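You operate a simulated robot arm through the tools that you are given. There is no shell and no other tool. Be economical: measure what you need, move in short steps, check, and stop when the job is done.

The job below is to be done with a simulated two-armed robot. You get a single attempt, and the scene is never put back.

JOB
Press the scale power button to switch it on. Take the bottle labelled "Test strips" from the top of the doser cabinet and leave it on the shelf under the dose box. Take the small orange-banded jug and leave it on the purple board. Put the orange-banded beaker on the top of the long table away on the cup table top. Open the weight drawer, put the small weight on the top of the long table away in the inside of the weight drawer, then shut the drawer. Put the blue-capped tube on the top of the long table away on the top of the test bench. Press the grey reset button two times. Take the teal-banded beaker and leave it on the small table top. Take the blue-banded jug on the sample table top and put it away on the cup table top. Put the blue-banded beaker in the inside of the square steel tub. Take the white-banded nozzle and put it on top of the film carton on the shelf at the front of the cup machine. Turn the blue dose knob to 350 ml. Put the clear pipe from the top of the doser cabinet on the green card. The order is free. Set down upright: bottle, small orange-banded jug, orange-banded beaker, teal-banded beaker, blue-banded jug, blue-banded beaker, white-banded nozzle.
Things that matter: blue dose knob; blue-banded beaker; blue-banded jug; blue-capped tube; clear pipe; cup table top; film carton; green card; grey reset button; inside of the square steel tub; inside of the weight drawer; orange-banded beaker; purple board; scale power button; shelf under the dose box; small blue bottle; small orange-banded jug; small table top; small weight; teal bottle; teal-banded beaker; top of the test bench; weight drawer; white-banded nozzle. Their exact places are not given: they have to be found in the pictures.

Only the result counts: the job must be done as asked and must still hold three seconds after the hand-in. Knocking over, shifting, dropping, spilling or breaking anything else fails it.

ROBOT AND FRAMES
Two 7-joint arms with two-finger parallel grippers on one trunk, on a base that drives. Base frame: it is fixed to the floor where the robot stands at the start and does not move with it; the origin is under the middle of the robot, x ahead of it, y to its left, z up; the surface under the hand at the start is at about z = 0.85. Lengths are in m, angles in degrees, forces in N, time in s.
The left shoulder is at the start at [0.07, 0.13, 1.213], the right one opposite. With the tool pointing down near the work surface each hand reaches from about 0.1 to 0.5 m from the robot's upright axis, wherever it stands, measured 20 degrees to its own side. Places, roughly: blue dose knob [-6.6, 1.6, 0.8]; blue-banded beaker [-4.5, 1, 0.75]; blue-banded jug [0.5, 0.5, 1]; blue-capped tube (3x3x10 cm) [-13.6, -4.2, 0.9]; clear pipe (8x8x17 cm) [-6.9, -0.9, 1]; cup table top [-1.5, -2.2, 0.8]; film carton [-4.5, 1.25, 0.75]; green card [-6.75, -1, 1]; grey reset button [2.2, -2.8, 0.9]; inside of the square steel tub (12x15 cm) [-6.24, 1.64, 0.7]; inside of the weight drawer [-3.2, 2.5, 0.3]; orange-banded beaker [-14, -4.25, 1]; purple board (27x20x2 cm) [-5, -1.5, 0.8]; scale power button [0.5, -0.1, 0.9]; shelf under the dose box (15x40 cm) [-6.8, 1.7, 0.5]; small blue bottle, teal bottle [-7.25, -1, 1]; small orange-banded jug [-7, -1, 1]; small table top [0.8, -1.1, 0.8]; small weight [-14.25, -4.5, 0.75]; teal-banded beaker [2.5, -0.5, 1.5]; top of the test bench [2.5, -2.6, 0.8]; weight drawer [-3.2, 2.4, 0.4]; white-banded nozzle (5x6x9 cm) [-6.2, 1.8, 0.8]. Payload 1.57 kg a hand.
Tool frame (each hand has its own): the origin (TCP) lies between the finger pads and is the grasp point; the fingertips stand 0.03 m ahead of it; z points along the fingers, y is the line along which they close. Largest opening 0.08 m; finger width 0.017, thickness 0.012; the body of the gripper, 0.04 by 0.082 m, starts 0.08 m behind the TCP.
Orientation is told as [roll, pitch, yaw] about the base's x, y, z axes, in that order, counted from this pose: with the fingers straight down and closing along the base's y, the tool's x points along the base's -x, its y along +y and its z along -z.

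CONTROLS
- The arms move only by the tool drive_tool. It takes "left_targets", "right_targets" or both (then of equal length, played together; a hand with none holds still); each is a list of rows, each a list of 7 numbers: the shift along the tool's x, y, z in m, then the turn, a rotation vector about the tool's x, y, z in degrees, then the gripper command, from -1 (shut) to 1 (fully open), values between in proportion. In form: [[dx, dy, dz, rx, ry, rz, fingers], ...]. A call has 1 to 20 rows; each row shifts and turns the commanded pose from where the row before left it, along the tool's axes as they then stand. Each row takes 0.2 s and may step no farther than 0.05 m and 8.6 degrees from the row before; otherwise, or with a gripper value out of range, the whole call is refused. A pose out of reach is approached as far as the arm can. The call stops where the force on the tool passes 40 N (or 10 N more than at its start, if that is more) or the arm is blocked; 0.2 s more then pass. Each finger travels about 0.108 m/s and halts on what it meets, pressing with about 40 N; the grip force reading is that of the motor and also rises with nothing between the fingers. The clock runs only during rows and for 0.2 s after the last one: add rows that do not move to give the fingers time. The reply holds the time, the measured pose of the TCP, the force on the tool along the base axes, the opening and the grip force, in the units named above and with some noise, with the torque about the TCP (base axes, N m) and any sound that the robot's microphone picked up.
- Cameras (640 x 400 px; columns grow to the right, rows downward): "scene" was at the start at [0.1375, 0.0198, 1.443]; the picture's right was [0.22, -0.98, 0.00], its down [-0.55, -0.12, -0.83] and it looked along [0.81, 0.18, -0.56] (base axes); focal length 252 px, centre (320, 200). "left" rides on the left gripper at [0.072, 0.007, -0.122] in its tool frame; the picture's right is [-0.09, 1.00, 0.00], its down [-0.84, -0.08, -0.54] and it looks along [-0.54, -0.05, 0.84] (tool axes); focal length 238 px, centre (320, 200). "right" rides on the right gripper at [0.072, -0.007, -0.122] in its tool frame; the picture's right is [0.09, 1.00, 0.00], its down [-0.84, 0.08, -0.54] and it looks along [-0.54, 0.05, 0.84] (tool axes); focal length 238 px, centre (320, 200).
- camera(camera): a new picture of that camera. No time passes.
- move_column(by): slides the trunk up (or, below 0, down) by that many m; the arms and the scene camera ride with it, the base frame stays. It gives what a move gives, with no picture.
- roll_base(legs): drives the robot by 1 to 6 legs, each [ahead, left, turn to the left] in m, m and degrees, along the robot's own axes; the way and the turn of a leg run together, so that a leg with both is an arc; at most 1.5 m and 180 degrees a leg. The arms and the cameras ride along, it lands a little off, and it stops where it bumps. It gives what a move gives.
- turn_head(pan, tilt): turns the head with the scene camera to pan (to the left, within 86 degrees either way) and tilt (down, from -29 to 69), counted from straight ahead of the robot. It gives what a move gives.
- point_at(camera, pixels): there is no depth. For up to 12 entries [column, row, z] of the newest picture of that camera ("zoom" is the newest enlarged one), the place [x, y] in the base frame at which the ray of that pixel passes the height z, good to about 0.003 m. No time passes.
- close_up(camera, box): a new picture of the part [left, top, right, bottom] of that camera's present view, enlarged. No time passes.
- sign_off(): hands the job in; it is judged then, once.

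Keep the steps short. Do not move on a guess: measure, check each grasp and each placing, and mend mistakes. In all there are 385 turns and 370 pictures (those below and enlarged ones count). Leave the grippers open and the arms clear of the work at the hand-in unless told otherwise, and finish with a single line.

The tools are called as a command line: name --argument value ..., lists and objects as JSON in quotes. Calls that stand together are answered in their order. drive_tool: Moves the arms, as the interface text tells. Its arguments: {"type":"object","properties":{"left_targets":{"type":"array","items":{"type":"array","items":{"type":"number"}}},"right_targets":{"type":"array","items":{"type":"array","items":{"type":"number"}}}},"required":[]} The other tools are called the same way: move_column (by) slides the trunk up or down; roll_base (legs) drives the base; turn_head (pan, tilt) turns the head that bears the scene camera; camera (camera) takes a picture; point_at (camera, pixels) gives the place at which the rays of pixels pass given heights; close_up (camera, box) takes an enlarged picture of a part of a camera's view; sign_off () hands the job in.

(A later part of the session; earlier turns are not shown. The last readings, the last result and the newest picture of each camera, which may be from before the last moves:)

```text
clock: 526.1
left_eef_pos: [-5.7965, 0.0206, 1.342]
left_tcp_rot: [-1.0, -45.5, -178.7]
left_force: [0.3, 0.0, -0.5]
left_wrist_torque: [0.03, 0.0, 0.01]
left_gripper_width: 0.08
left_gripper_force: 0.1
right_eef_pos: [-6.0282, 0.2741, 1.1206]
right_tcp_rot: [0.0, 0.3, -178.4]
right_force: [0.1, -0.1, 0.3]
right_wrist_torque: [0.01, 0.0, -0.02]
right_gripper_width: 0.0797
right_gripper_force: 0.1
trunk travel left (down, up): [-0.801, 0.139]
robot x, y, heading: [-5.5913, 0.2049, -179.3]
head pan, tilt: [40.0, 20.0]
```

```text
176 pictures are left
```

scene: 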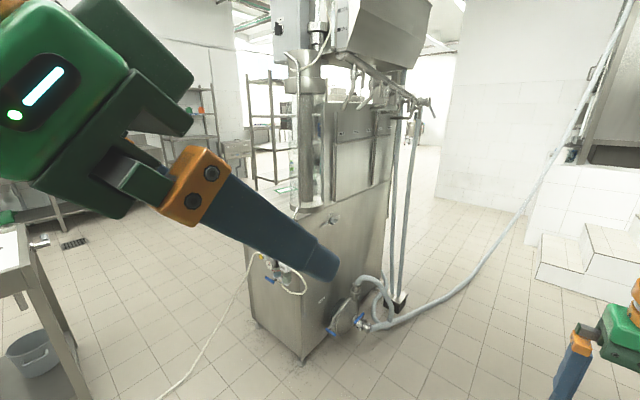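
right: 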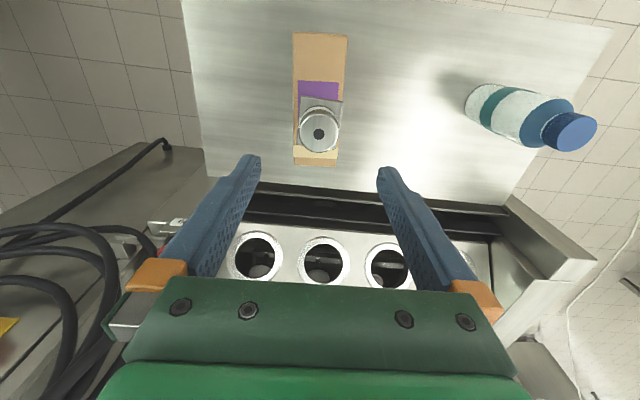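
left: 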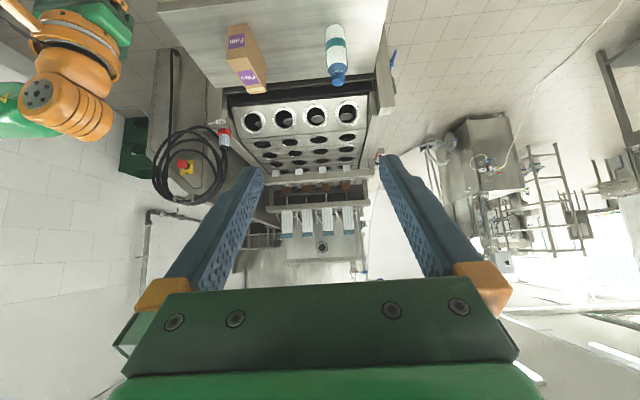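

point_at --camera "scene" --pixels '[[20, 262, 0.85], [302, 360, 0.0], [250, 318, 0.0], [298, 218, 0.9], [92, 398, 0.0]]'

close_up --camera "scene" --box '[240, 60, 440, 260]'

```text
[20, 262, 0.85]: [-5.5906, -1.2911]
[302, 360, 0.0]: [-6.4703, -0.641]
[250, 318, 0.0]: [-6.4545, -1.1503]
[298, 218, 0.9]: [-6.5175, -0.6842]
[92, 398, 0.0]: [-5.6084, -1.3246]
```

```text
2.00 times, centred on (340, 160) of scene
```

zoom: 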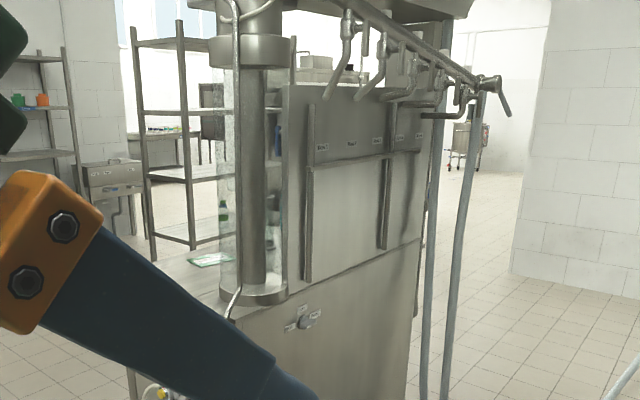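

Turn to face -y and pass between the table and the cabinet.

roll_base --legs '[[0, 0, 89.3], [0, -0.28, 0], [1.1, 0, 0], [1.05, 0, 0], [0, 0, 90], [0, 0, 90]]'

turn_head --pan 40 --tilt 30

camera --camera "scene"

```text
clock: 538.1
left_eef_pos: [-5.7213, -1.1184, 1.3422]
left_tcp_rot: [-1.0, -45.7, -99.1]
left_force: [-1.2, 0.1, 1.2]
left_wrist_torque: [0.02, -0.02, 0.04]
left_gripper_width: 0.0796
left_gripper_force: 0.1
right_eef_pos: [-6.012, -1.3002, 1.1208]
right_tcp_rot: [0.1, 0.2, -98.8]
right_force: [0.4, -0.2, 1.0]
right_wrist_torque: [0.02, 0.0, 0.03]
right_gripper_width: 0.0801
right_gripper_force: 0.1
trunk travel left (down, up): [-0.801, 0.139]
robot x, y, heading: [-5.865, -0.8818, -99.9]
head pan, tilt: [40.0, 20.0]
stopped in leg 4: the robot was blocked; the commanded pose is now the measured one
```

```text
clock: 538.8
left_eef_pos: [-5.7198, -1.1177, 1.3421]
left_tcp_rot: [-1.0, -45.5, -99.1]
left_force: [0.9, -0.3, 0.4]
left_wrist_torque: [0.0, -0.01, -0.02]
left_gripper_width: 0.0802
left_gripper_force: 0.0
right_eef_pos: [-6.0107, -1.2995, 1.1205]
right_tcp_rot: [0.1, 0.3, -98.6]
right_force: [0.4, -0.5, -0.1]
right_wrist_torque: [0.01, 0.01, -0.02]
right_gripper_width: 0.0802
right_gripper_force: 0.1
trunk travel left (down, up): [-0.801, 0.139]
robot x, y, heading: [-5.8643, -0.8867, -99.7]
head pan, tilt: [40.0, 30.0]
```

```text
174 pictures are left
```

scene: 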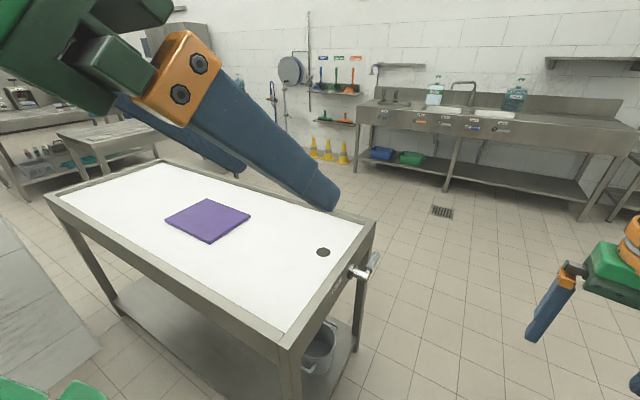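

Blocked on the right, probably the elbow at the cabinet. Back off and look right.

roll_base --legs '[[-0.12, 0, 0], [0, 0, 9.5]]'

turn_head --pan -60 --tilt 30

camera --camera "scene"

```text
clock: 540.7
left_eef_pos: [-5.6642, -0.9741, 1.3417]
left_tcp_rot: [-0.8, -45.5, -89.6]
left_force: [-0.1, -0.4, -0.1]
left_wrist_torque: [-0.04, 0.0, 0.03]
left_gripper_width: 0.0801
left_gripper_force: 0.0
right_eef_pos: [-5.9213, -1.201, 1.1205]
right_tcp_rot: [0.2, 0.4, -89.3]
right_force: [-0.7, -0.4, 0.0]
right_wrist_torque: [0.03, 0.0, -0.03]
right_gripper_width: 0.0801
right_gripper_force: 0.0
trunk travel left (down, up): [-0.801, 0.139]
robot x, y, heading: [-5.8467, -0.7644, -90.2]
head pan, tilt: [40.0, 30.0]
```

```text
clock: 542.5
left_eef_pos: [-5.663, -0.974, 1.3416]
left_tcp_rot: [-1.0, -45.5, -89.5]
left_force: [0.4, 0.3, 0.1]
left_wrist_torque: [-0.03, -0.03, -0.01]
left_gripper_width: 0.0796
left_gripper_force: 0.0
right_eef_pos: [-5.9195, -1.2, 1.1202]
right_tcp_rot: [0.2, 0.3, -89.2]
right_force: [1.0, 0.4, -0.1]
right_wrist_torque: [0.05, 0.0, 0.0]
right_gripper_width: 0.0799
right_gripper_force: 0.1
trunk travel left (down, up): [-0.801, 0.139]
robot x, y, heading: [-5.8488, -0.7676, -90.1]
head pan, tilt: [-60.0, 30.0]
```

```text
173 pictures are left
```

scene: 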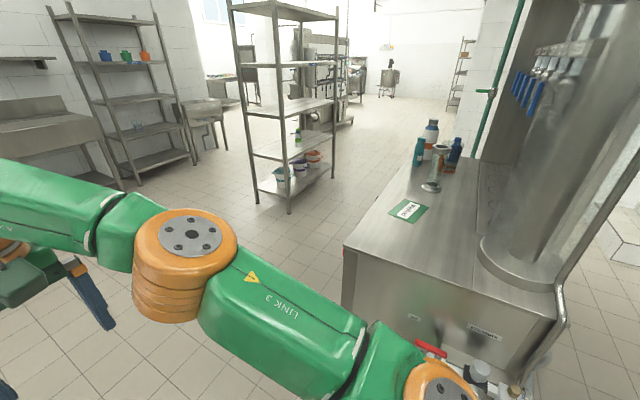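

turn_head --pan -86 --tilt 60

camera --camera "scene"

```text
clock: 543.4
left_eef_pos: [-5.6622, -0.9744, 1.3417]
left_tcp_rot: [-1.0, -45.5, -89.5]
left_force: [0.1, -0.7, -0.2]
left_wrist_torque: [-0.01, 0.0, 0.0]
left_gripper_width: 0.0799
left_gripper_force: 0.1
right_eef_pos: [-5.9196, -1.2007, 1.1199]
right_tcp_rot: [0.1, 0.3, -89.2]
right_force: [0.9, 0.1, 0.5]
right_wrist_torque: [0.02, 0.0, 0.01]
right_gripper_width: 0.0797
right_gripper_force: 0.1
trunk travel left (down, up): [-0.801, 0.139]
robot x, y, heading: [-5.8478, -0.7685, -90.3]
head pan, tilt: [-85.9, 60.0]
```

```text
172 pictures are left
```

scene: 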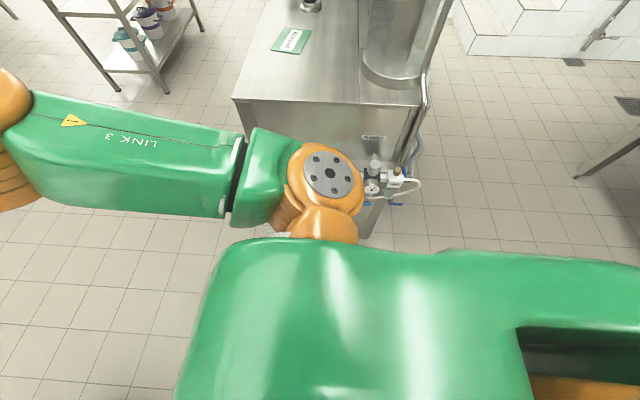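

point_at --camera "scene" --pixels '[[375, 187, 0.5], [375, 187, 0.7], [375, 187, 0.9], [418, 183, 0.6], [418, 183, 0.8], [362, 235, 0.0], [236, 100, 0.92], [415, 106, 0.92]]'

close_up --camera "scene" --box '[330, 100, 460, 240]'

```text
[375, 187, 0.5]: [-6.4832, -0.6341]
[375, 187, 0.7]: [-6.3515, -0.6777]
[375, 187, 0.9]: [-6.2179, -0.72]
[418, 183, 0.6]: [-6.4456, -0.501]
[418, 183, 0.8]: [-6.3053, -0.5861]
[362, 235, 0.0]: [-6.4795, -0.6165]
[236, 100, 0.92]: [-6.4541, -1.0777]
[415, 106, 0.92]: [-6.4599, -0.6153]
```

```text
2.86 times, centred on (395, 170) of scene
```

zoom: 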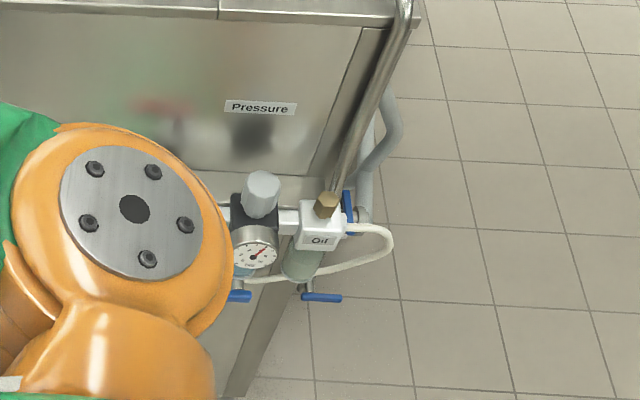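

Try again slightly more to the left and in shorter legs.

roll_base --legs '[[0.05, 0.04, 0], [0.1, 0, 0]]'

turn_head --pan -75 --tilt 40

camera --camera "scene"

```text
clock: 545.2
left_eef_pos: [-5.6237, -1.1194, 1.3432]
left_tcp_rot: [-1.0, -45.8, -89.6]
left_force: [-0.1, 0.4, -0.6]
left_wrist_torque: [-0.01, -0.01, 0.0]
left_gripper_width: 0.0799
left_gripper_force: 0.0
right_eef_pos: [-5.8804, -1.3467, 1.1217]
right_tcp_rot: [0.1, 0.0, -89.2]
right_force: [-0.2, 1.1, 0.1]
right_wrist_torque: [-0.01, 0.01, 0.03]
right_gripper_width: 0.0801
right_gripper_force: 0.1
trunk travel left (down, up): [-0.801, 0.139]
robot x, y, heading: [-5.8086, -0.9167, -90.2]
head pan, tilt: [-85.9, 60.0]
```

```text
clock: 546.0
left_eef_pos: [-5.6225, -1.1268, 1.3426]
left_tcp_rot: [-1.0, -45.5, -89.7]
left_force: [0.4, 0.5, -0.8]
left_wrist_torque: [-0.03, -0.02, 0.0]
left_gripper_width: 0.0799
left_gripper_force: 0.2
right_eef_pos: [-5.8801, -1.3526, 1.1198]
right_tcp_rot: [0.1, 0.3, -89.3]
right_force: [0.8, 0.4, -0.6]
right_wrist_torque: [0.03, -0.03, 0.0]
right_gripper_width: 0.0801
right_gripper_force: 0.0
trunk travel left (down, up): [-0.801, 0.139]
robot x, y, heading: [-5.8018, -0.917, -90.3]
head pan, tilt: [-75.0, 40.0]
```

```text
170 pictures are left
```

scene: 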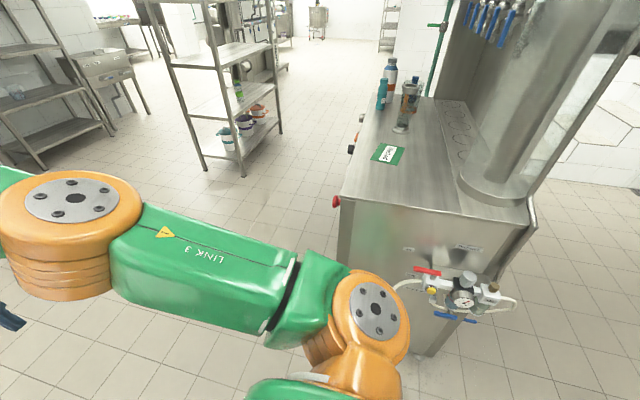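

Passed. Now shift right 0.12 to clear the table corner and continue ahead.

roll_base --legs '[[0.05, -0.13, 0], [0.95, 0, 0]]'

turn_head --pan -86 --tilt 35

camera --camera "scene"

```text
clock: 547.2
left_eef_pos: [-5.6374, -1.1011, 1.342]
left_tcp_rot: [-1.1, -45.5, -84.9]
left_force: [0.3, 1.0, 0.1]
left_wrist_torque: [0.01, 0.0, -0.03]
left_gripper_width: 0.0798
left_gripper_force: 0.1
right_eef_pos: [-5.8739, -1.348, 1.1198]
right_tcp_rot: [0.1, 0.3, -84.3]
right_force: [0.5, -0.1, -0.2]
right_wrist_torque: [-0.04, 0.0, 0.01]
right_gripper_width: 0.0799
right_gripper_force: 0.0
trunk travel left (down, up): [-0.801, 0.139]
robot x, y, heading: [-5.835, -0.9098, -85.6]
head pan, tilt: [-75.0, 40.0]
stopped in leg 1: the robot was blocked; the commanded pose is now the measured one
```

```text
clock: 548.0
left_eef_pos: [-5.6375, -1.1007, 1.342]
left_tcp_rot: [-1.1, -45.6, -84.7]
left_force: [-0.5, 0.0, -0.1]
left_wrist_torque: [-0.02, 0.02, 0.03]
left_gripper_width: 0.0799
left_gripper_force: 0.1
right_eef_pos: [-5.8747, -1.3478, 1.1201]
right_tcp_rot: [0.1, 0.3, -84.4]
right_force: [0.7, 0.6, -0.3]
right_wrist_torque: [-0.01, -0.03, 0.02]
right_gripper_width: 0.0801
right_gripper_force: 0.1
trunk travel left (down, up): [-0.801, 0.139]
robot x, y, heading: [-5.8414, -0.9103, -85.6]
head pan, tilt: [-85.9, 35.0]
```

```text
169 pictures are left
```

scene: 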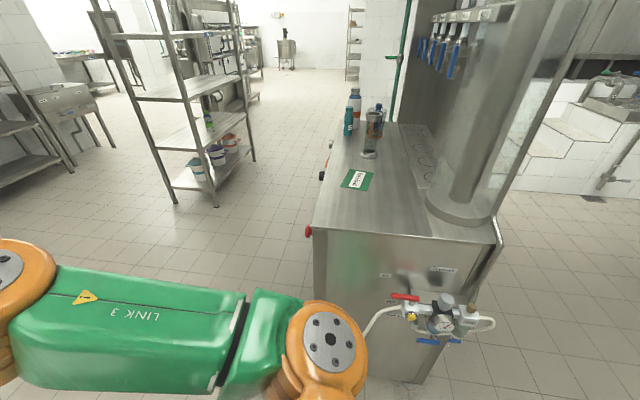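

A hanging hose at the regulator blocks the base. Go ahead first, then shift right.

roll_base --legs '[[0, 0.04, -4.5], [0.21, 0, 0], [0.06, -0.1, 0], [0.9, 0, 0]]'

camera --camera "scene"

```text
clock: 549.8
left_eef_pos: [-5.6333, -1.2432, 1.3418]
left_tcp_rot: [-1.2, -45.6, -97.3]
left_force: [-0.9, -0.2, -0.3]
left_wrist_torque: [-0.01, -0.03, -0.01]
left_gripper_width: 0.0801
left_gripper_force: 0.0
right_eef_pos: [-5.9178, -1.4326, 1.1206]
right_tcp_rot: [0.0, 0.3, -97.0]
right_force: [-0.4, 0.3, 0.6]
right_wrist_torque: [0.03, -0.03, -0.03]
right_gripper_width: 0.0797
right_gripper_force: 0.1
trunk travel left (down, up): [-0.801, 0.139]
robot x, y, heading: [-5.7905, -1.0108, -98.1]
head pan, tilt: [-85.9, 35.0]
stopped in leg 2: the robot was blocked; the commanded pose is now the measured one
```

```text
168 pictures are left
```

scene: 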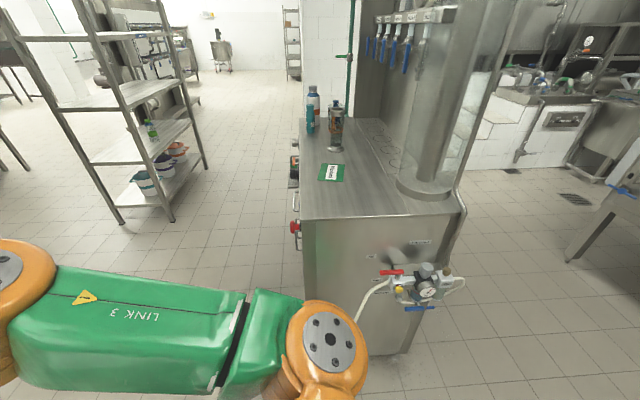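

camera --camera "right"

turn_head --pan -30 --tilt 62

camera --camera "scene"

```text
167 pictures are left
```

right: 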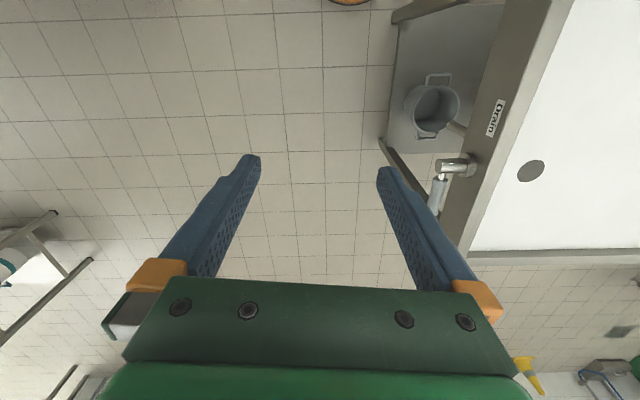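

```text
clock: 551.1
left_eef_pos: [-5.6344, -1.2424, 1.3419]
left_tcp_rot: [-1.1, -45.5, -97.3]
left_force: [-0.4, -0.4, -0.7]
left_wrist_torque: [0.0, 0.0, 0.02]
left_gripper_width: 0.0799
left_gripper_force: 0.1
right_eef_pos: [-5.9195, -1.4318, 1.1201]
right_tcp_rot: [0.1, 0.2, -96.8]
right_force: [0.9, -0.2, -0.1]
right_wrist_torque: [0.0, 0.01, 0.01]
right_gripper_width: 0.0802
right_gripper_force: 0.2
trunk travel left (down, up): [-0.801, 0.139]
robot x, y, heading: [-5.791, -1.0129, -98.1]
head pan, tilt: [-30.0, 62.0]
```

```text
166 pictures are left
```

scene: 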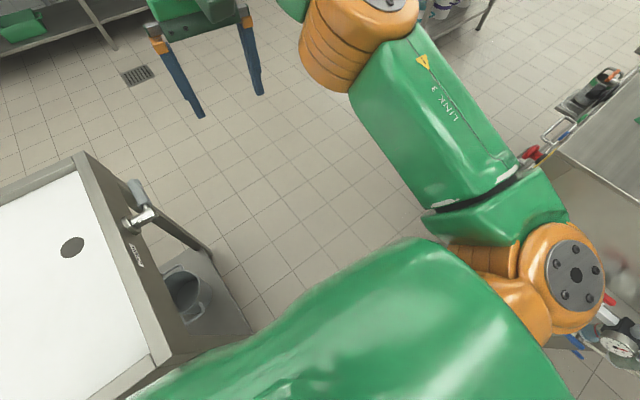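

Perhaps the low-hanging upper arm/elbow touches the cabinet's corner handle. Raise the column fully and fold the right hand in, then retry.

roll_base --legs '[[-0.05, 0.03, 8]]'

move_column --by 0.13

roll_base --legs '[[0.25, 0, 0]]'

```text
clock: 552.1
left_eef_pos: [-5.578, -1.1784, 1.3419]
left_tcp_rot: [-0.7, -45.2, -89.6]
left_force: [-0.8, -0.2, 0.1]
left_wrist_torque: [0.02, -0.03, 0.02]
left_gripper_width: 0.0799
left_gripper_force: 0.1
right_eef_pos: [-5.8316, -1.4033, 1.1178]
right_tcp_rot: [0.3, 0.5, -88.8]
right_force: [-0.8, -1.3, -0.1]
right_wrist_torque: [0.08, 0.02, -0.02]
right_gripper_width: 0.0798
right_gripper_force: 0.0
trunk travel left (down, up): [-0.801, 0.139]
robot x, y, heading: [-5.761, -0.9653, -90.2]
head pan, tilt: [-30.0, 62.0]
```

```text
clock: 553.6
left_eef_pos: [-5.5712, -1.1714, 1.4725]
left_tcp_rot: [-1.1, -45.6, -89.3]
left_force: [-0.6, 0.3, 0.5]
left_wrist_torque: [-0.04, 0.03, 0.01]
left_gripper_width: 0.0801
left_gripper_force: 0.0
right_eef_pos: [-5.8267, -1.4, 1.2516]
right_tcp_rot: [0.1, 0.1, -88.8]
right_force: [0.1, 0.3, -0.3]
right_wrist_torque: [0.0, 0.0, -0.03]
right_gripper_width: 0.0802
right_gripper_force: 0.1
trunk travel left (down, up): [-0.931, 0.009]
robot x, y, heading: [-5.7589, -0.964, -90.2]
head pan, tilt: [-30.0, 62.0]
```

```text
clock: 555.3
left_eef_pos: [-5.5632, -1.2879, 1.4704]
left_tcp_rot: [-1.1, -45.4, -79.4]
left_force: [-0.2, 0.9, 0.5]
left_wrist_torque: [0.06, -0.02, 0.01]
left_gripper_width: 0.0799
left_gripper_force: 0.1
right_eef_pos: [-5.7758, -1.5557, 1.2508]
right_tcp_rot: [0.1, 0.3, -78.9]
right_force: [-0.7, 0.5, -0.1]
right_wrist_torque: [-0.02, -0.05, 0.03]
right_gripper_width: 0.0803
right_gripper_force: 0.0
trunk travel left (down, up): [-0.931, 0.009]
robot x, y, heading: [-5.78, -1.1165, -80.1]
head pan, tilt: [-30.0, 62.0]
stopped in leg 1: the robot was blocked; the commanded pose is now the measured one
```

That helped; now the table corner on the left touches. Back 5 cm, straighten, shift right 0.13, then ahead.

roll_base --legs '[[-0.06, 0, -10], [0, -0.14, 0], [0.3, 0, 0], [0.6, 0, 0]]'

```text
clock: 556.7
left_eef_pos: [-5.6003, -1.2593, 1.4724]
left_tcp_rot: [-1.0, -45.8, -89.5]
left_force: [-0.3, 0.0, 0.0]
left_wrist_torque: [-0.02, -0.02, 0.02]
left_gripper_width: 0.0801
left_gripper_force: 0.1
right_eef_pos: [-5.8574, -1.4873, 1.2518]
right_tcp_rot: [0.1, 0.1, -88.9]
right_force: [-0.2, 0.3, 0.5]
right_wrist_torque: [-0.05, -0.01, -0.02]
right_gripper_width: 0.0802
right_gripper_force: 0.1
trunk travel left (down, up): [-0.931, 0.009]
robot x, y, heading: [-5.7853, -1.0569, -90.3]
head pan, tilt: [-30.0, 62.0]
stopped in leg 2: the robot was blocked; the commanded pose is now the measured one
```

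turn_head --pan -70 --tilt 69

camera --camera "scene"

```text
clock: 557.7
left_eef_pos: [-5.6004, -1.2633, 1.4708]
left_tcp_rot: [-1.1, -45.4, -89.4]
left_force: [-0.6, 0.0, 0.6]
left_wrist_torque: [-0.02, -0.03, 0.0]
left_gripper_width: 0.08
left_gripper_force: 0.1
right_eef_pos: [-5.856, -1.4907, 1.2493]
right_tcp_rot: [0.0, 0.4, -89.0]
right_force: [-0.6, -0.5, 1.1]
right_wrist_torque: [0.01, 0.02, 0.03]
right_gripper_width: 0.0801
right_gripper_force: 0.1
trunk travel left (down, up): [-0.931, 0.009]
robot x, y, heading: [-5.7852, -1.0563, -90.3]
head pan, tilt: [-70.0, 68.8]
```

```text
165 pictures are left
```

scene: 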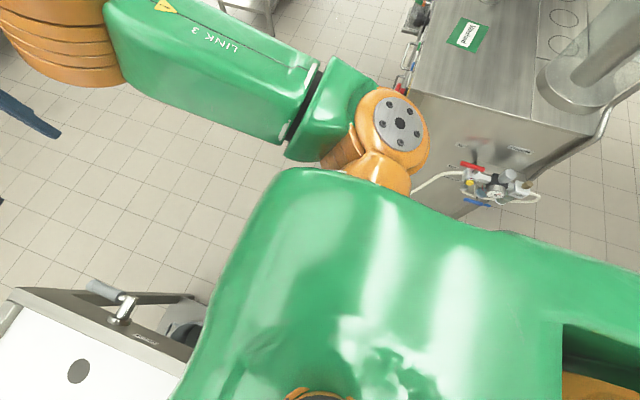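

The gap here is too narrow (a hose on the right, table leg on the left). I'll look for the southern route: go back north and east, and view southward.

roll_base --legs '[[-0.2, 0.03, 0], [-0.9, 0, 0], [0, 1.5, 0], [0, 0.75, 0]]'

turn_head --pan 0 --tilt 25

camera --camera "scene"

```text
clock: 574.5
left_eef_pos: [-3.3047, -0.1891, 1.4723]
left_tcp_rot: [-0.9, -45.6, -90.4]
left_force: [-0.3, -1.1, -1.2]
left_wrist_torque: [0.0, 0.0, 0.0]
left_gripper_width: 0.0803
left_gripper_force: 0.1
right_eef_pos: [-3.5642, -0.4135, 1.2498]
right_tcp_rot: [0.1, 0.2, -89.8]
right_force: [0.1, -0.7, 1.2]
right_wrist_torque: [-0.01, -0.04, -0.01]
right_gripper_width: 0.0802
right_gripper_force: 0.0
trunk travel left (down, up): [-0.931, 0.009]
robot x, y, heading: [-3.4847, 0.0206, -91.4]
head pan, tilt: [-70.0, 68.8]
```

```text
clock: 575.9
left_eef_pos: [-3.3043, -0.1884, 1.4715]
left_tcp_rot: [-1.0, -45.6, -90.2]
left_force: [-0.1, -0.9, 0.2]
left_wrist_torque: [0.01, -0.02, -0.01]
left_gripper_width: 0.08
left_gripper_force: 0.1
right_eef_pos: [-3.5626, -0.4132, 1.25]
right_tcp_rot: [0.1, 0.1, -89.7]
right_force: [0.4, 0.5, 0.2]
right_wrist_torque: [0.03, 0.0, -0.01]
right_gripper_width: 0.08
right_gripper_force: 0.0
trunk travel left (down, up): [-0.931, 0.009]
robot x, y, heading: [-3.4879, 0.0206, -91.0]
head pan, tilt: [0.0, 25.0]
```

```text
164 pictures are left
```

scene: 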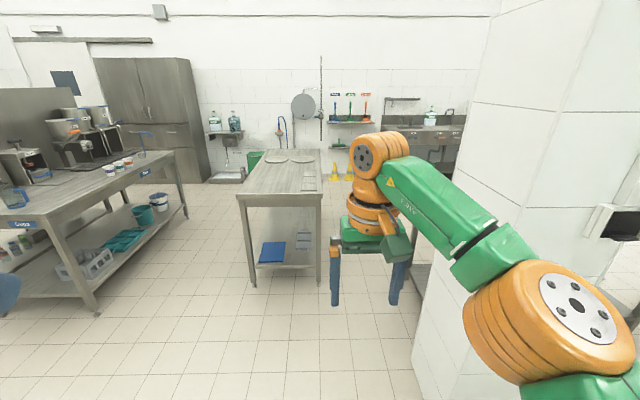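

point_at --camera "scene" --pixels '[[413, 356, 0.0], [237, 198, 0.85], [322, 200, 0.85], [188, 215, 0.0], [95, 315, 0.0], [318, 288, 0.0]]'

```text
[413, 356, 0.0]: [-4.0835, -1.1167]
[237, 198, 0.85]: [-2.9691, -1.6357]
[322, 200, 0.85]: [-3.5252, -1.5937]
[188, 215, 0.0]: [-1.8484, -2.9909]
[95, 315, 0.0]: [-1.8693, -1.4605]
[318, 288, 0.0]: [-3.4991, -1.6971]
```

point_at --camera "scene" --pixels '[[262, 150, 0.85], [318, 150, 0.85], [383, 150, 0.85], [460, 175, 0.0], [232, 183, 0.0], [330, 180, 0.0]]'

roll_base --legs '[[0, 1.07, 0.9], [1.4, 0, 0], [1.3, 0, 0]]'

turn_head --pan -70 --tilt 25

camera --camera "scene"

```text
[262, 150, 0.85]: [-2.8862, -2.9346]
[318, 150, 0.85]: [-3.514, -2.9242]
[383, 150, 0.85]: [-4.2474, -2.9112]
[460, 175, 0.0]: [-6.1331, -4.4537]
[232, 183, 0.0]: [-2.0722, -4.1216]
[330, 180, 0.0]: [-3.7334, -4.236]
```

```text
clock: 594.1
left_eef_pos: [-2.313, -2.9103, 1.4709]
left_tcp_rot: [-1.0, -45.7, -90.8]
left_force: [-0.5, 0.1, 0.5]
left_wrist_torque: [0.04, 0.02, -0.04]
left_gripper_width: 0.0797
left_gripper_force: 0.1
right_eef_pos: [-2.5733, -3.1314, 1.2512]
right_tcp_rot: [0.2, 0.2, -90.4]
right_force: [-0.6, -0.2, -0.3]
right_wrist_torque: [-0.01, 0.0, -0.01]
right_gripper_width: 0.0799
right_gripper_force: 0.1
trunk travel left (down, up): [-0.931, 0.009]
robot x, y, heading: [-2.4919, -2.7012, -91.7]
head pan, tilt: [0.0, 25.0]
```

```text
clock: 595.5
left_eef_pos: [-2.3132, -2.9101, 1.471]
left_tcp_rot: [-0.9, -45.6, -90.8]
left_force: [0.2, 0.4, -0.6]
left_wrist_torque: [0.0, -0.01, 0.02]
left_gripper_width: 0.08
left_gripper_force: 0.1
right_eef_pos: [-2.5745, -3.1316, 1.2501]
right_tcp_rot: [0.2, 0.2, -90.4]
right_force: [-0.6, 0.2, 0.8]
right_wrist_torque: [-0.03, 0.04, 0.01]
right_gripper_width: 0.0801
right_gripper_force: 0.0
trunk travel left (down, up): [-0.931, 0.009]
robot x, y, heading: [-2.4912, -2.6988, -91.6]
head pan, tilt: [-70.0, 25.0]
```

```text
163 pictures are left
```

scene: 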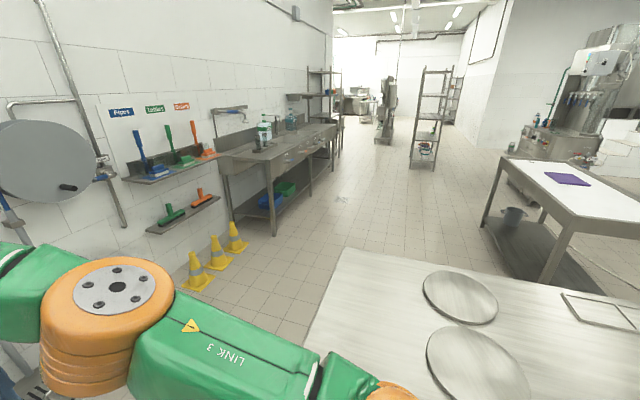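

Wide corridor westward. Drive along it toward the cabinet's south side.

point_at --camera "scene" --pixels '[[276, 236, 0.0], [188, 290, 0.0], [340, 128, 0.0], [483, 230, 0.0], [551, 290, 0.0], [412, 168, 0.0]]'

roll_base --legs '[[0.62, 0, 1.6], [0, 0, -90], [1.3, 0, 0], [1.0, -0.5, 0], [1.2, -0.5, 0]]'

turn_head --pan -30 --tilt 25

camera --camera "scene"

```text
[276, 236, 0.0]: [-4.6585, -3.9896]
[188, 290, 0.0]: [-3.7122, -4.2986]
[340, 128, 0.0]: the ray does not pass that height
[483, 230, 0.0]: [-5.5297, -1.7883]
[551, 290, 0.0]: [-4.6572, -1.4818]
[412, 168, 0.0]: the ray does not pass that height
```

```text
clock: 620.4
left_eef_pos: [-6.2449, -2.63, 1.4722]
left_tcp_rot: [-1.1, -45.6, -176.9]
left_force: [1.0, 1.0, -0.1]
left_wrist_torque: [0.0, -0.02, -0.01]
left_gripper_width: 0.0802
left_gripper_force: 0.1
right_eef_pos: [-6.4838, -2.3845, 1.2508]
right_tcp_rot: [0.1, 0.3, -176.4]
right_force: [0.0, -0.5, 0.1]
right_wrist_torque: [-0.03, 0.01, -0.02]
right_gripper_width: 0.0799
right_gripper_force: 0.1
trunk travel left (down, up): [-0.931, 0.009]
robot x, y, heading: [-6.0493, -2.4362, -177.5]
head pan, tilt: [-70.0, 25.0]
```

```text
clock: 621.5
left_eef_pos: [-6.2453, -2.6294, 1.4715]
left_tcp_rot: [-0.9, -45.6, -177.0]
left_force: [1.0, -0.3, 0.1]
left_wrist_torque: [0.01, -0.03, 0.0]
left_gripper_width: 0.0803
left_gripper_force: 0.0
right_eef_pos: [-6.484, -2.3848, 1.2502]
right_tcp_rot: [0.1, 0.2, -176.4]
right_force: [0.3, -0.3, 0.0]
right_wrist_torque: [0.0, -0.02, 0.02]
right_gripper_width: 0.0797
right_gripper_force: 0.1
trunk travel left (down, up): [-0.931, 0.009]
robot x, y, heading: [-6.0472, -2.4353, -177.7]
head pan, tilt: [-30.0, 25.0]
```

```text
162 pictures are left
```

scene: 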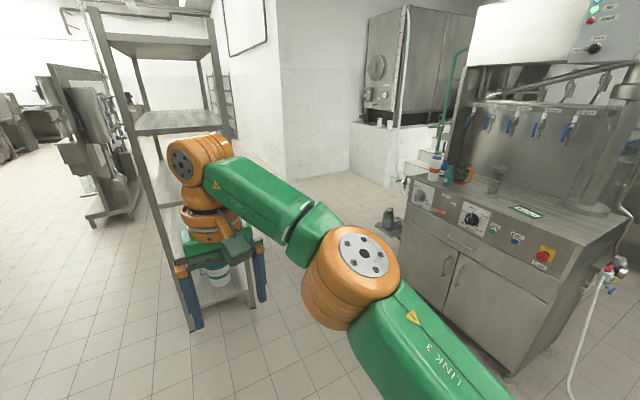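

point_at --camera "scene" --pixels '[[192, 331, 0.0], [253, 305, 0.0], [230, 140, 0.0], [508, 375, 0.0], [400, 275, 0.0], [575, 250, 0.9], [402, 182, 0.9]]'

close_up --camera "scene" --box '[390, 120, 570, 240]'

```text
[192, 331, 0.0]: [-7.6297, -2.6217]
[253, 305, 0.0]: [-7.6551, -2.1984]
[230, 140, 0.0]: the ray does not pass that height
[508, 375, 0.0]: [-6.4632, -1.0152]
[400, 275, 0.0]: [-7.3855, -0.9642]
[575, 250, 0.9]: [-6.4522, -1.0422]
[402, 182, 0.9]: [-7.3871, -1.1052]
```

```text
3.33 times, centred on (480, 180) of scene
```

zoom: 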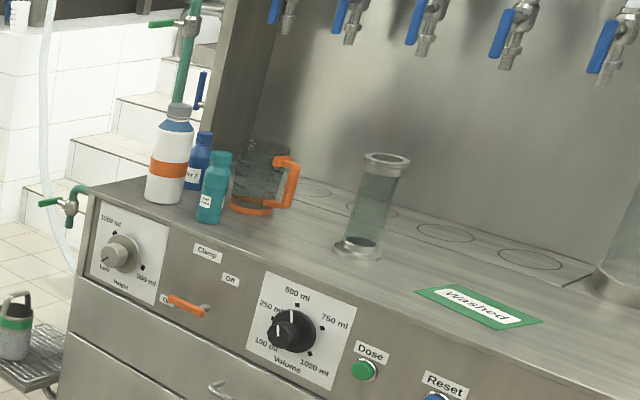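

Turn to face the cabinet and approach its front.

roll_base --legs '[[0, 0, -92.3], [0.3, 0, 0], [0, 0.95, 0], [0.45, 0, 0]]'

turn_head --pan 0 --tilt 40

camera --camera "scene"

```text
clock: 634.5
left_eef_pos: [-7.1609, -1.4402, 1.4723]
left_tcp_rot: [-1.0, -45.6, 87.7]
left_force: [0.2, -0.7, 0.8]
left_wrist_torque: [0.01, 0.01, 0.01]
left_gripper_width: 0.0802
left_gripper_force: 0.0
right_eef_pos: [-6.8955, -1.2244, 1.2512]
right_tcp_rot: [0.2, 0.1, 88.2]
right_force: [-0.8, -0.4, 0.7]
right_wrist_torque: [0.03, -0.01, -0.03]
right_gripper_width: 0.0798
right_gripper_force: 0.1
trunk travel left (down, up): [-0.931, 0.009]
robot x, y, heading: [-6.986, -1.6508, 87.0]
head pan, tilt: [-30.0, 25.0]
```

```text
clock: 635.4
left_eef_pos: [-7.1616, -1.4371, 1.4717]
left_tcp_rot: [-1.0, -45.5, 87.8]
left_force: [0.1, 0.0, 0.1]
left_wrist_torque: [0.02, -0.02, 0.05]
left_gripper_width: 0.0802
left_gripper_force: 0.0
right_eef_pos: [-6.8958, -1.2209, 1.2509]
right_tcp_rot: [0.1, 0.3, 88.2]
right_force: [0.5, 0.3, -0.9]
right_wrist_torque: [-0.06, 0.0, 0.04]
right_gripper_width: 0.0799
right_gripper_force: 0.0
trunk travel left (down, up): [-0.931, 0.009]
robot x, y, heading: [-6.985, -1.6552, 86.9]
head pan, tilt: [0.0, 40.0]
```

```text
160 pictures are left
```

scene: 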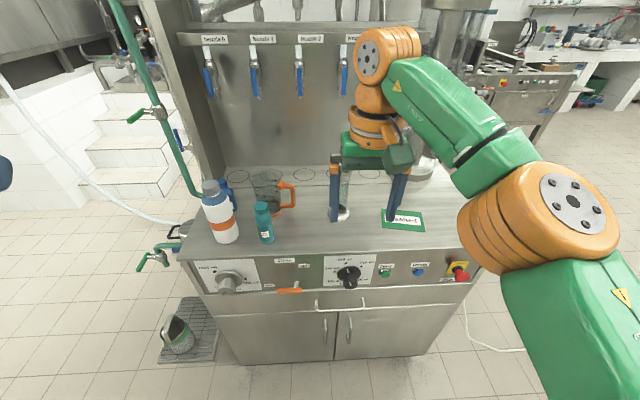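

close_up --camera "scene" --box '[180, 160, 350, 270]'

close_up --camera "left" --box '[160, 0, 480, 200]'

camera --camera "right"

```text
3.64 times, centred on (265, 215) of scene
```

zoom: 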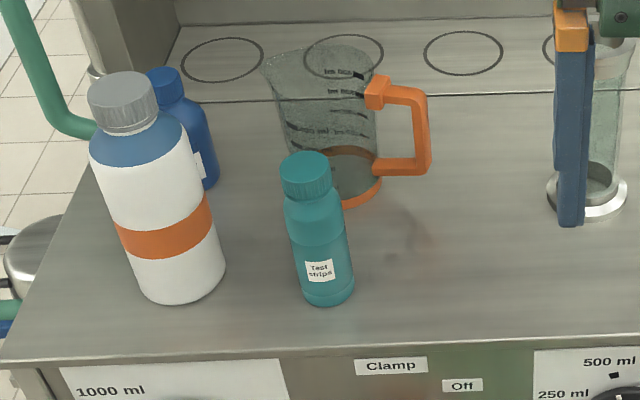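

```text
2.00 times, centred on (320, 100) of left
```

zoom: 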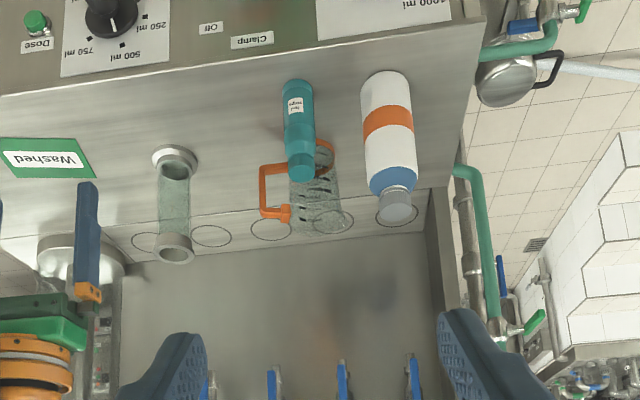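

```text
157 pictures are left
```

right: 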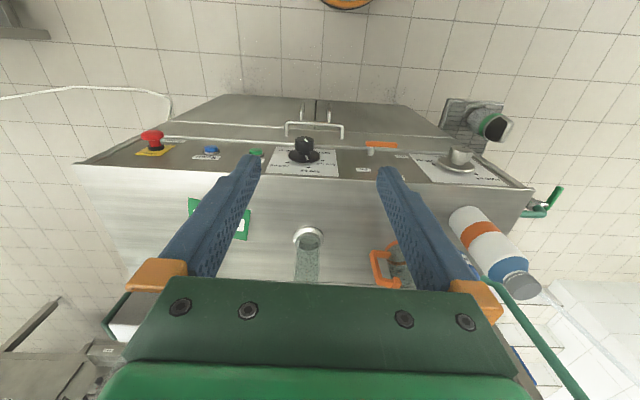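

The teal bottle is labelled "Test strips". Triangulate the objects on the cabinet top.

point_at --camera "scene" --pixels '[[267.7, 241, 0.9], [267.7, 241, 0.93], [263.5, 206.5, 1.0], [263.5, 206.5, 1.05], [270, 209, 0.93], [292, 195, 0.98], [342, 213, 0.93], [403, 218, 0.92]]'

point_at --camera "left" --pixels '[[309, 42, 0.9], [309, 42, 0.93], [310.5, 88, 1.0], [310.5, 88, 1.05], [322, 77, 0.93], [247, 79, 0.93], [247.5, 126, 1.1]]'

```text
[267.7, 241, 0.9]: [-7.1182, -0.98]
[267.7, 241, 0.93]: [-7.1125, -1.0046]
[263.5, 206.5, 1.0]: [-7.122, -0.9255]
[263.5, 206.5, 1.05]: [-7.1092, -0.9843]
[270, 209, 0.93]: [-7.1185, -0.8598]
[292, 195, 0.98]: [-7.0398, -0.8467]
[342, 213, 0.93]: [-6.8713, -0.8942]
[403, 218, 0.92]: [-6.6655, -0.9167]
```

```text
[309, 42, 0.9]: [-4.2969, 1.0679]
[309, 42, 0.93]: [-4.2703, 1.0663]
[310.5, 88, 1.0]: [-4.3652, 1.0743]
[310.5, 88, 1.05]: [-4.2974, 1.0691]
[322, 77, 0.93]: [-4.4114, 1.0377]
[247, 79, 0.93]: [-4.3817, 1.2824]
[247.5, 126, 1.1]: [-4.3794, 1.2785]
```

camera --camera "left"

point_at --camera "left" --pixels '[[309, 42, 0.9], [309, 42, 0.93], [310.5, 88, 1.0], [310.5, 88, 1.05], [322, 77, 0.93], [247, 79, 0.93], [247.5, 126, 1.1]]'

```text
156 pictures are left
```

left: 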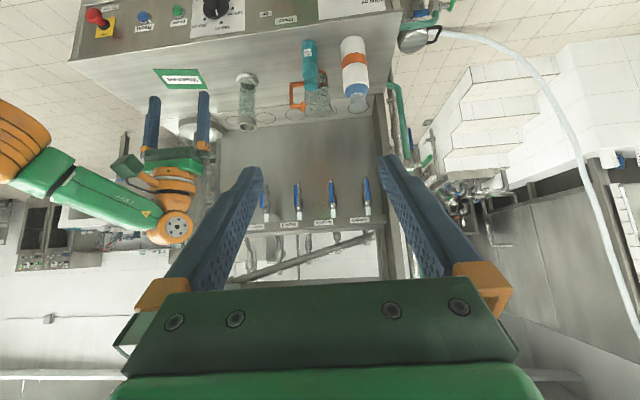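

```text
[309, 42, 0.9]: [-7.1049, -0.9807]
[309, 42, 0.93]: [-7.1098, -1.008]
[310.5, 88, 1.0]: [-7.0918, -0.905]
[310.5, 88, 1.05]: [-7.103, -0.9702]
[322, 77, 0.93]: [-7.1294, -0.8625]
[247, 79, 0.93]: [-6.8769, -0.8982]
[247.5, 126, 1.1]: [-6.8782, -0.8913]
```

Cabinet top z≈0.92: pipe at (-6.876,-0.893) (17 cm), teal bottle (-7.11,-0.99), card "Washed" (-6.666,-0.917). Retract the right hand, and bring the left hand in front of the pipe.

drive_tool --right_targets '[[0.04, 0, 0, 0, 0, 0, 1], [0.04, 0, 0, 0, 0, 0, 1], [0.04, 0, 0, 0, 0, 0, 1], [0.03, 0, 0, 0, 0, 0, 1]]'

roll_base --legs '[[0, -0.24, 3], [0.26, 0, 0]]'

camera --camera "scene"

camera --camera "left"

```text
clock: 636.4
left_eef_pos: [-7.1606, -1.4372, 1.4721]
left_tcp_rot: [-1.0, -45.6, 87.8]
left_force: [0.0, -0.8, 0.5]
left_wrist_torque: [-0.04, 0.03, -0.03]
left_gripper_width: 0.0804
left_gripper_force: 0.0
right_eef_pos: [-6.8978, -1.3735, 1.2518]
right_tcp_rot: [0.1, 0.2, 88.3]
right_force: [-0.1, -0.5, -0.8]
right_wrist_torque: [0.0, 0.02, 0.01]
right_gripper_width: 0.0801
right_gripper_force: 0.0
trunk travel left (down, up): [-0.931, 0.009]
robot x, y, heading: [-6.9838, -1.6547, 87.1]
head pan, tilt: [0.0, 40.0]
```

```text
clock: 639.7
left_eef_pos: [-6.936, -1.2003, 1.4724]
left_tcp_rot: [-1.2, -45.9, 91.0]
left_force: [0.0, -0.3, 0.8]
left_wrist_torque: [0.03, 0.0, -0.02]
left_gripper_width: 0.08
left_gripper_force: 0.0
right_eef_pos: [-6.6767, -1.1199, 1.252]
right_tcp_rot: [0.1, 0.0, 91.6]
right_force: [0.6, 0.3, -0.2]
right_wrist_torque: [0.01, 0.0, 0.0]
right_gripper_width: 0.0801
right_gripper_force: 0.1
trunk travel left (down, up): [-0.931, 0.009]
robot x, y, heading: [-6.7498, -1.3954, 90.3]
head pan, tilt: [0.0, 40.0]
```

```text
155 pictures are left
```

scene: 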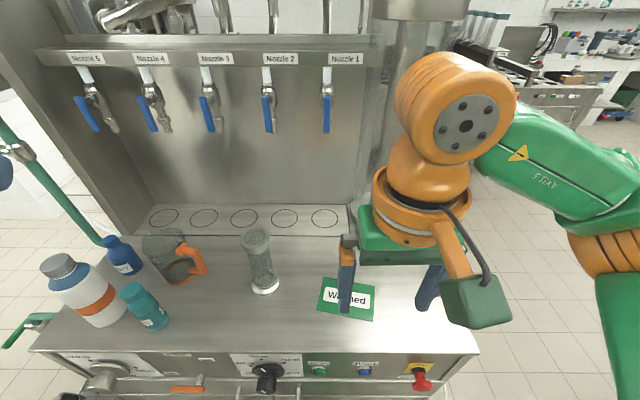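

```text
154 pictures are left
```

left: 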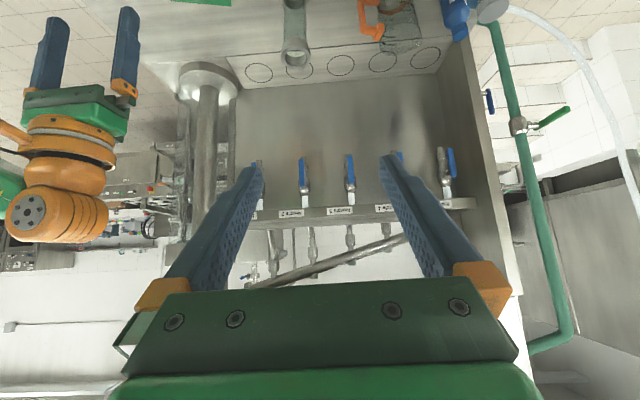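

point_at --camera "scene" --pixels '[[265, 288, 0.925], [265, 280, 0.925], [254, 238, 1.09], [346, 299, 0.92], [323, 279, 0.92], [378, 284, 0.92], [371, 321, 0.92], [318, 309, 0.92]]'

close_up --camera "scene" --box '[210, 200, 390, 330]'

move_column --by -0.2

camera --camera "left"

```text
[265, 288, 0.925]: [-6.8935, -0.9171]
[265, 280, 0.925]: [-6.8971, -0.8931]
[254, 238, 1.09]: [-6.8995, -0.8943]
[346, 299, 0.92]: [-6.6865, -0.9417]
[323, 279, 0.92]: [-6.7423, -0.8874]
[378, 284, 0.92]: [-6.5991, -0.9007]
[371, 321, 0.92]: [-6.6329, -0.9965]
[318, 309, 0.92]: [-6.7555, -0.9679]
```

```text
3.08 times, centred on (300, 265) of scene
```

zoom: 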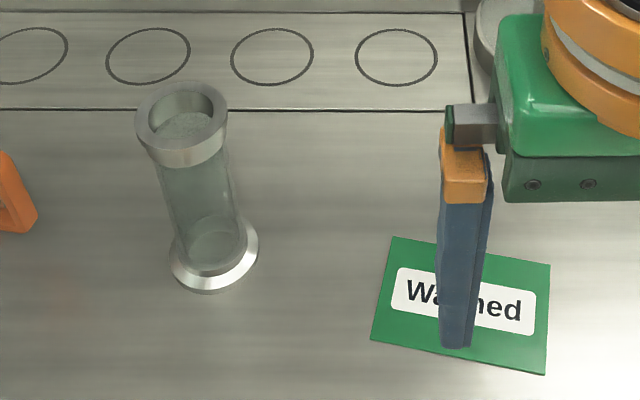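

```text
clock: 641.8
left_eef_pos: [-6.936, -1.1948, 1.2718]
left_tcp_rot: [-1.0, -45.6, 91.0]
left_force: [0.2, -0.8, -1.2]
left_wrist_torque: [-0.01, 0.03, -0.02]
left_gripper_width: 0.0799
left_gripper_force: 0.0
right_eef_pos: [-6.6768, -1.1143, 1.0519]
right_tcp_rot: [0.1, 0.2, 91.6]
right_force: [0.0, -0.1, 0.7]
right_wrist_torque: [-0.01, 0.05, -0.01]
right_gripper_width: 0.0798
right_gripper_force: 0.0
trunk travel left (down, up): [-0.731, 0.209]
robot x, y, heading: [-6.7465, -1.398, 90.2]
head pan, tilt: [0.0, 40.0]
```

```text
152 pictures are left
```

left: 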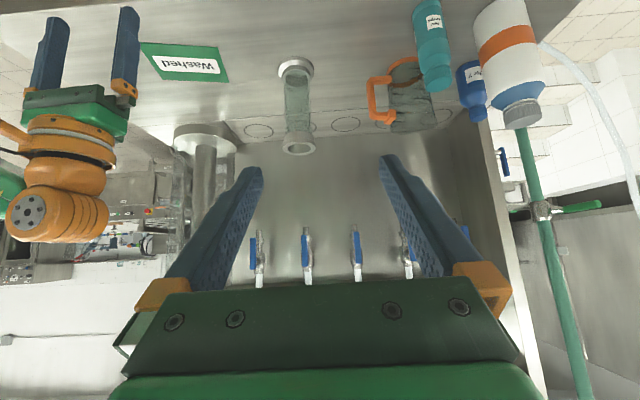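

point_at --camera "left" --pixels '[[295, 72, 0.925], [299, 146, 1.09], [186, 64, 0.92], [141, 43, 0.92], [217, 47, 0.92], [228, 82, 0.92], [163, 80, 0.92]]'

drive_tool --left_targets '[[0.0, 0.0, 0.04, 0, 0, 0, 1], [0.02, 0.0, 0.04, 0, 0, 0, 1], [0.02, 0.0, 0.035, 0, 0, 0, 1], [0.02, 0.0, 0.03, 0, 0, 0, 1], [0.02, 0, 0.02, 0, 0, 0, 1], [0, 0, 0, 0, 0, 0, 1]]'

camera --camera "left"

```text
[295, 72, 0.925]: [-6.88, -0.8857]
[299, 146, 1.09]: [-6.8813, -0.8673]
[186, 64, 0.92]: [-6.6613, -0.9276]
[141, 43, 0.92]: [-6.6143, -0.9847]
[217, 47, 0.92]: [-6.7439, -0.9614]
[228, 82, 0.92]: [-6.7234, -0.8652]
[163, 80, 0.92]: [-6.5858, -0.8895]
```

```text
clock: 643.2
left_eef_pos: [-6.9334, -1.1304, 1.1131]
left_tcp_rot: [-1.0, -45.5, 91.0]
left_force: [0.3, 0.4, -0.2]
left_wrist_torque: [0.01, 0.02, -0.02]
left_gripper_width: 0.0802
left_gripper_force: 0.0
left hand out of reach, approached as far as the arm can: row 5
right_eef_pos: [-6.6772, -1.1151, 1.0499]
right_tcp_rot: [0.1, 0.2, 91.6]
right_force: [0.1, 0.7, 0.5]
right_wrist_torque: [-0.01, -0.02, 0.0]
right_gripper_width: 0.0802
right_gripper_force: 0.1
trunk travel left (down, up): [-0.731, 0.209]
robot x, y, heading: [-6.7498, -1.3981, 90.1]
head pan, tilt: [0.0, 40.0]
```

```text
151 pictures are left
```

left: 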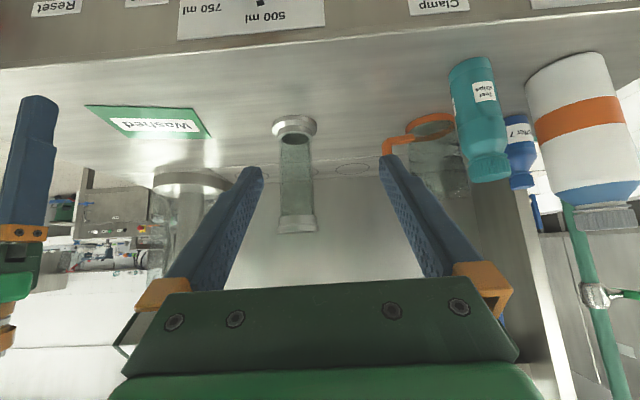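

point_at --camera "left" --pixels '[[294, 128, 0.93], [297, 222, 1.08], [152, 122, 0.92]]'

roll_base --legs '[[0.05, -0.04, 0]]'

```text
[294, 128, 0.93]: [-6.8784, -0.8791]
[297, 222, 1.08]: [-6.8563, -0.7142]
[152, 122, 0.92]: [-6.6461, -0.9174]
```

```text
clock: 644.2
left_eef_pos: [-6.8989, -1.0838, 1.1132]
left_tcp_rot: [-1.2, -45.7, 91.1]
left_force: [-0.9, -0.1, -0.5]
left_wrist_torque: [-0.01, 0.01, 0.04]
left_gripper_width: 0.0803
left_gripper_force: 0.1
right_eef_pos: [-6.6413, -1.0684, 1.0526]
right_tcp_rot: [-0.3, 0.0, 91.5]
right_force: [-1.3, -1.5, -1.0]
right_wrist_torque: [0.03, 0.0, -0.02]
right_gripper_width: 0.0801
right_gripper_force: 0.0
trunk travel left (down, up): [-0.731, 0.209]
robot x, y, heading: [-6.7091, -1.3502, 90.3]
head pan, tilt: [0.0, 40.0]
```

Move the left hand to a pre-grasp in front of the pipe.

drive_tool --left_targets '[[-0.0117, -0.005, 0.029, 0, 0, 0, 1], [-0.0117, -0.005, 0.029, 0, 0, 0, 1], [-0.0117, -0.005, 0.029, 0, 0, 0, 1], [-0.0117, -0.004, 0.029, 0, 0, 0, 1], [0, 0, 0, 0, 0, 0, 1]]'

camera --camera "left"

camera --camera "scene"

```text
clock: 645.4
left_eef_pos: [-6.878, -0.9648, 1.0646]
left_tcp_rot: [-1.0, -45.6, 91.0]
left_force: [0.1, -0.4, 0.9]
left_wrist_torque: [0.02, 0.02, 0.01]
left_gripper_width: 0.08
left_gripper_force: 0.0
right_eef_pos: [-6.639, -1.065, 1.0514]
right_tcp_rot: [0.0, 0.2, 91.5]
right_force: [0.2, -0.1, 0.4]
right_wrist_torque: [0.0, -0.02, 0.01]
right_gripper_width: 0.0798
right_gripper_force: 0.0
trunk travel left (down, up): [-0.731, 0.209]
robot x, y, heading: [-6.7098, -1.35, 90.6]
head pan, tilt: [0.0, 40.0]
```

```text
150 pictures are left
```

left: 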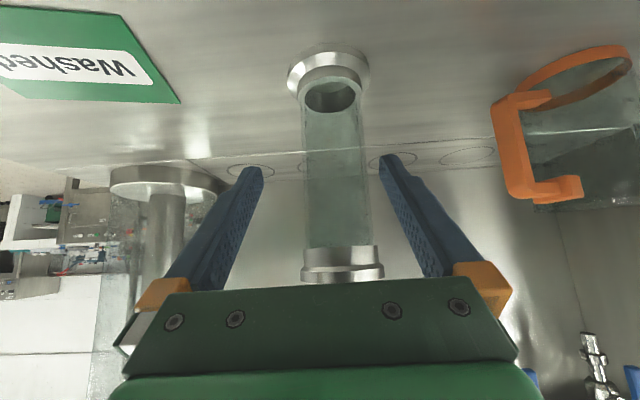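

```text
149 pictures are left
```

scene: 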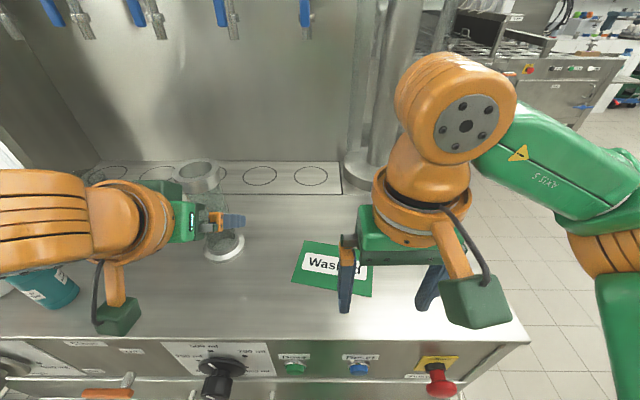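

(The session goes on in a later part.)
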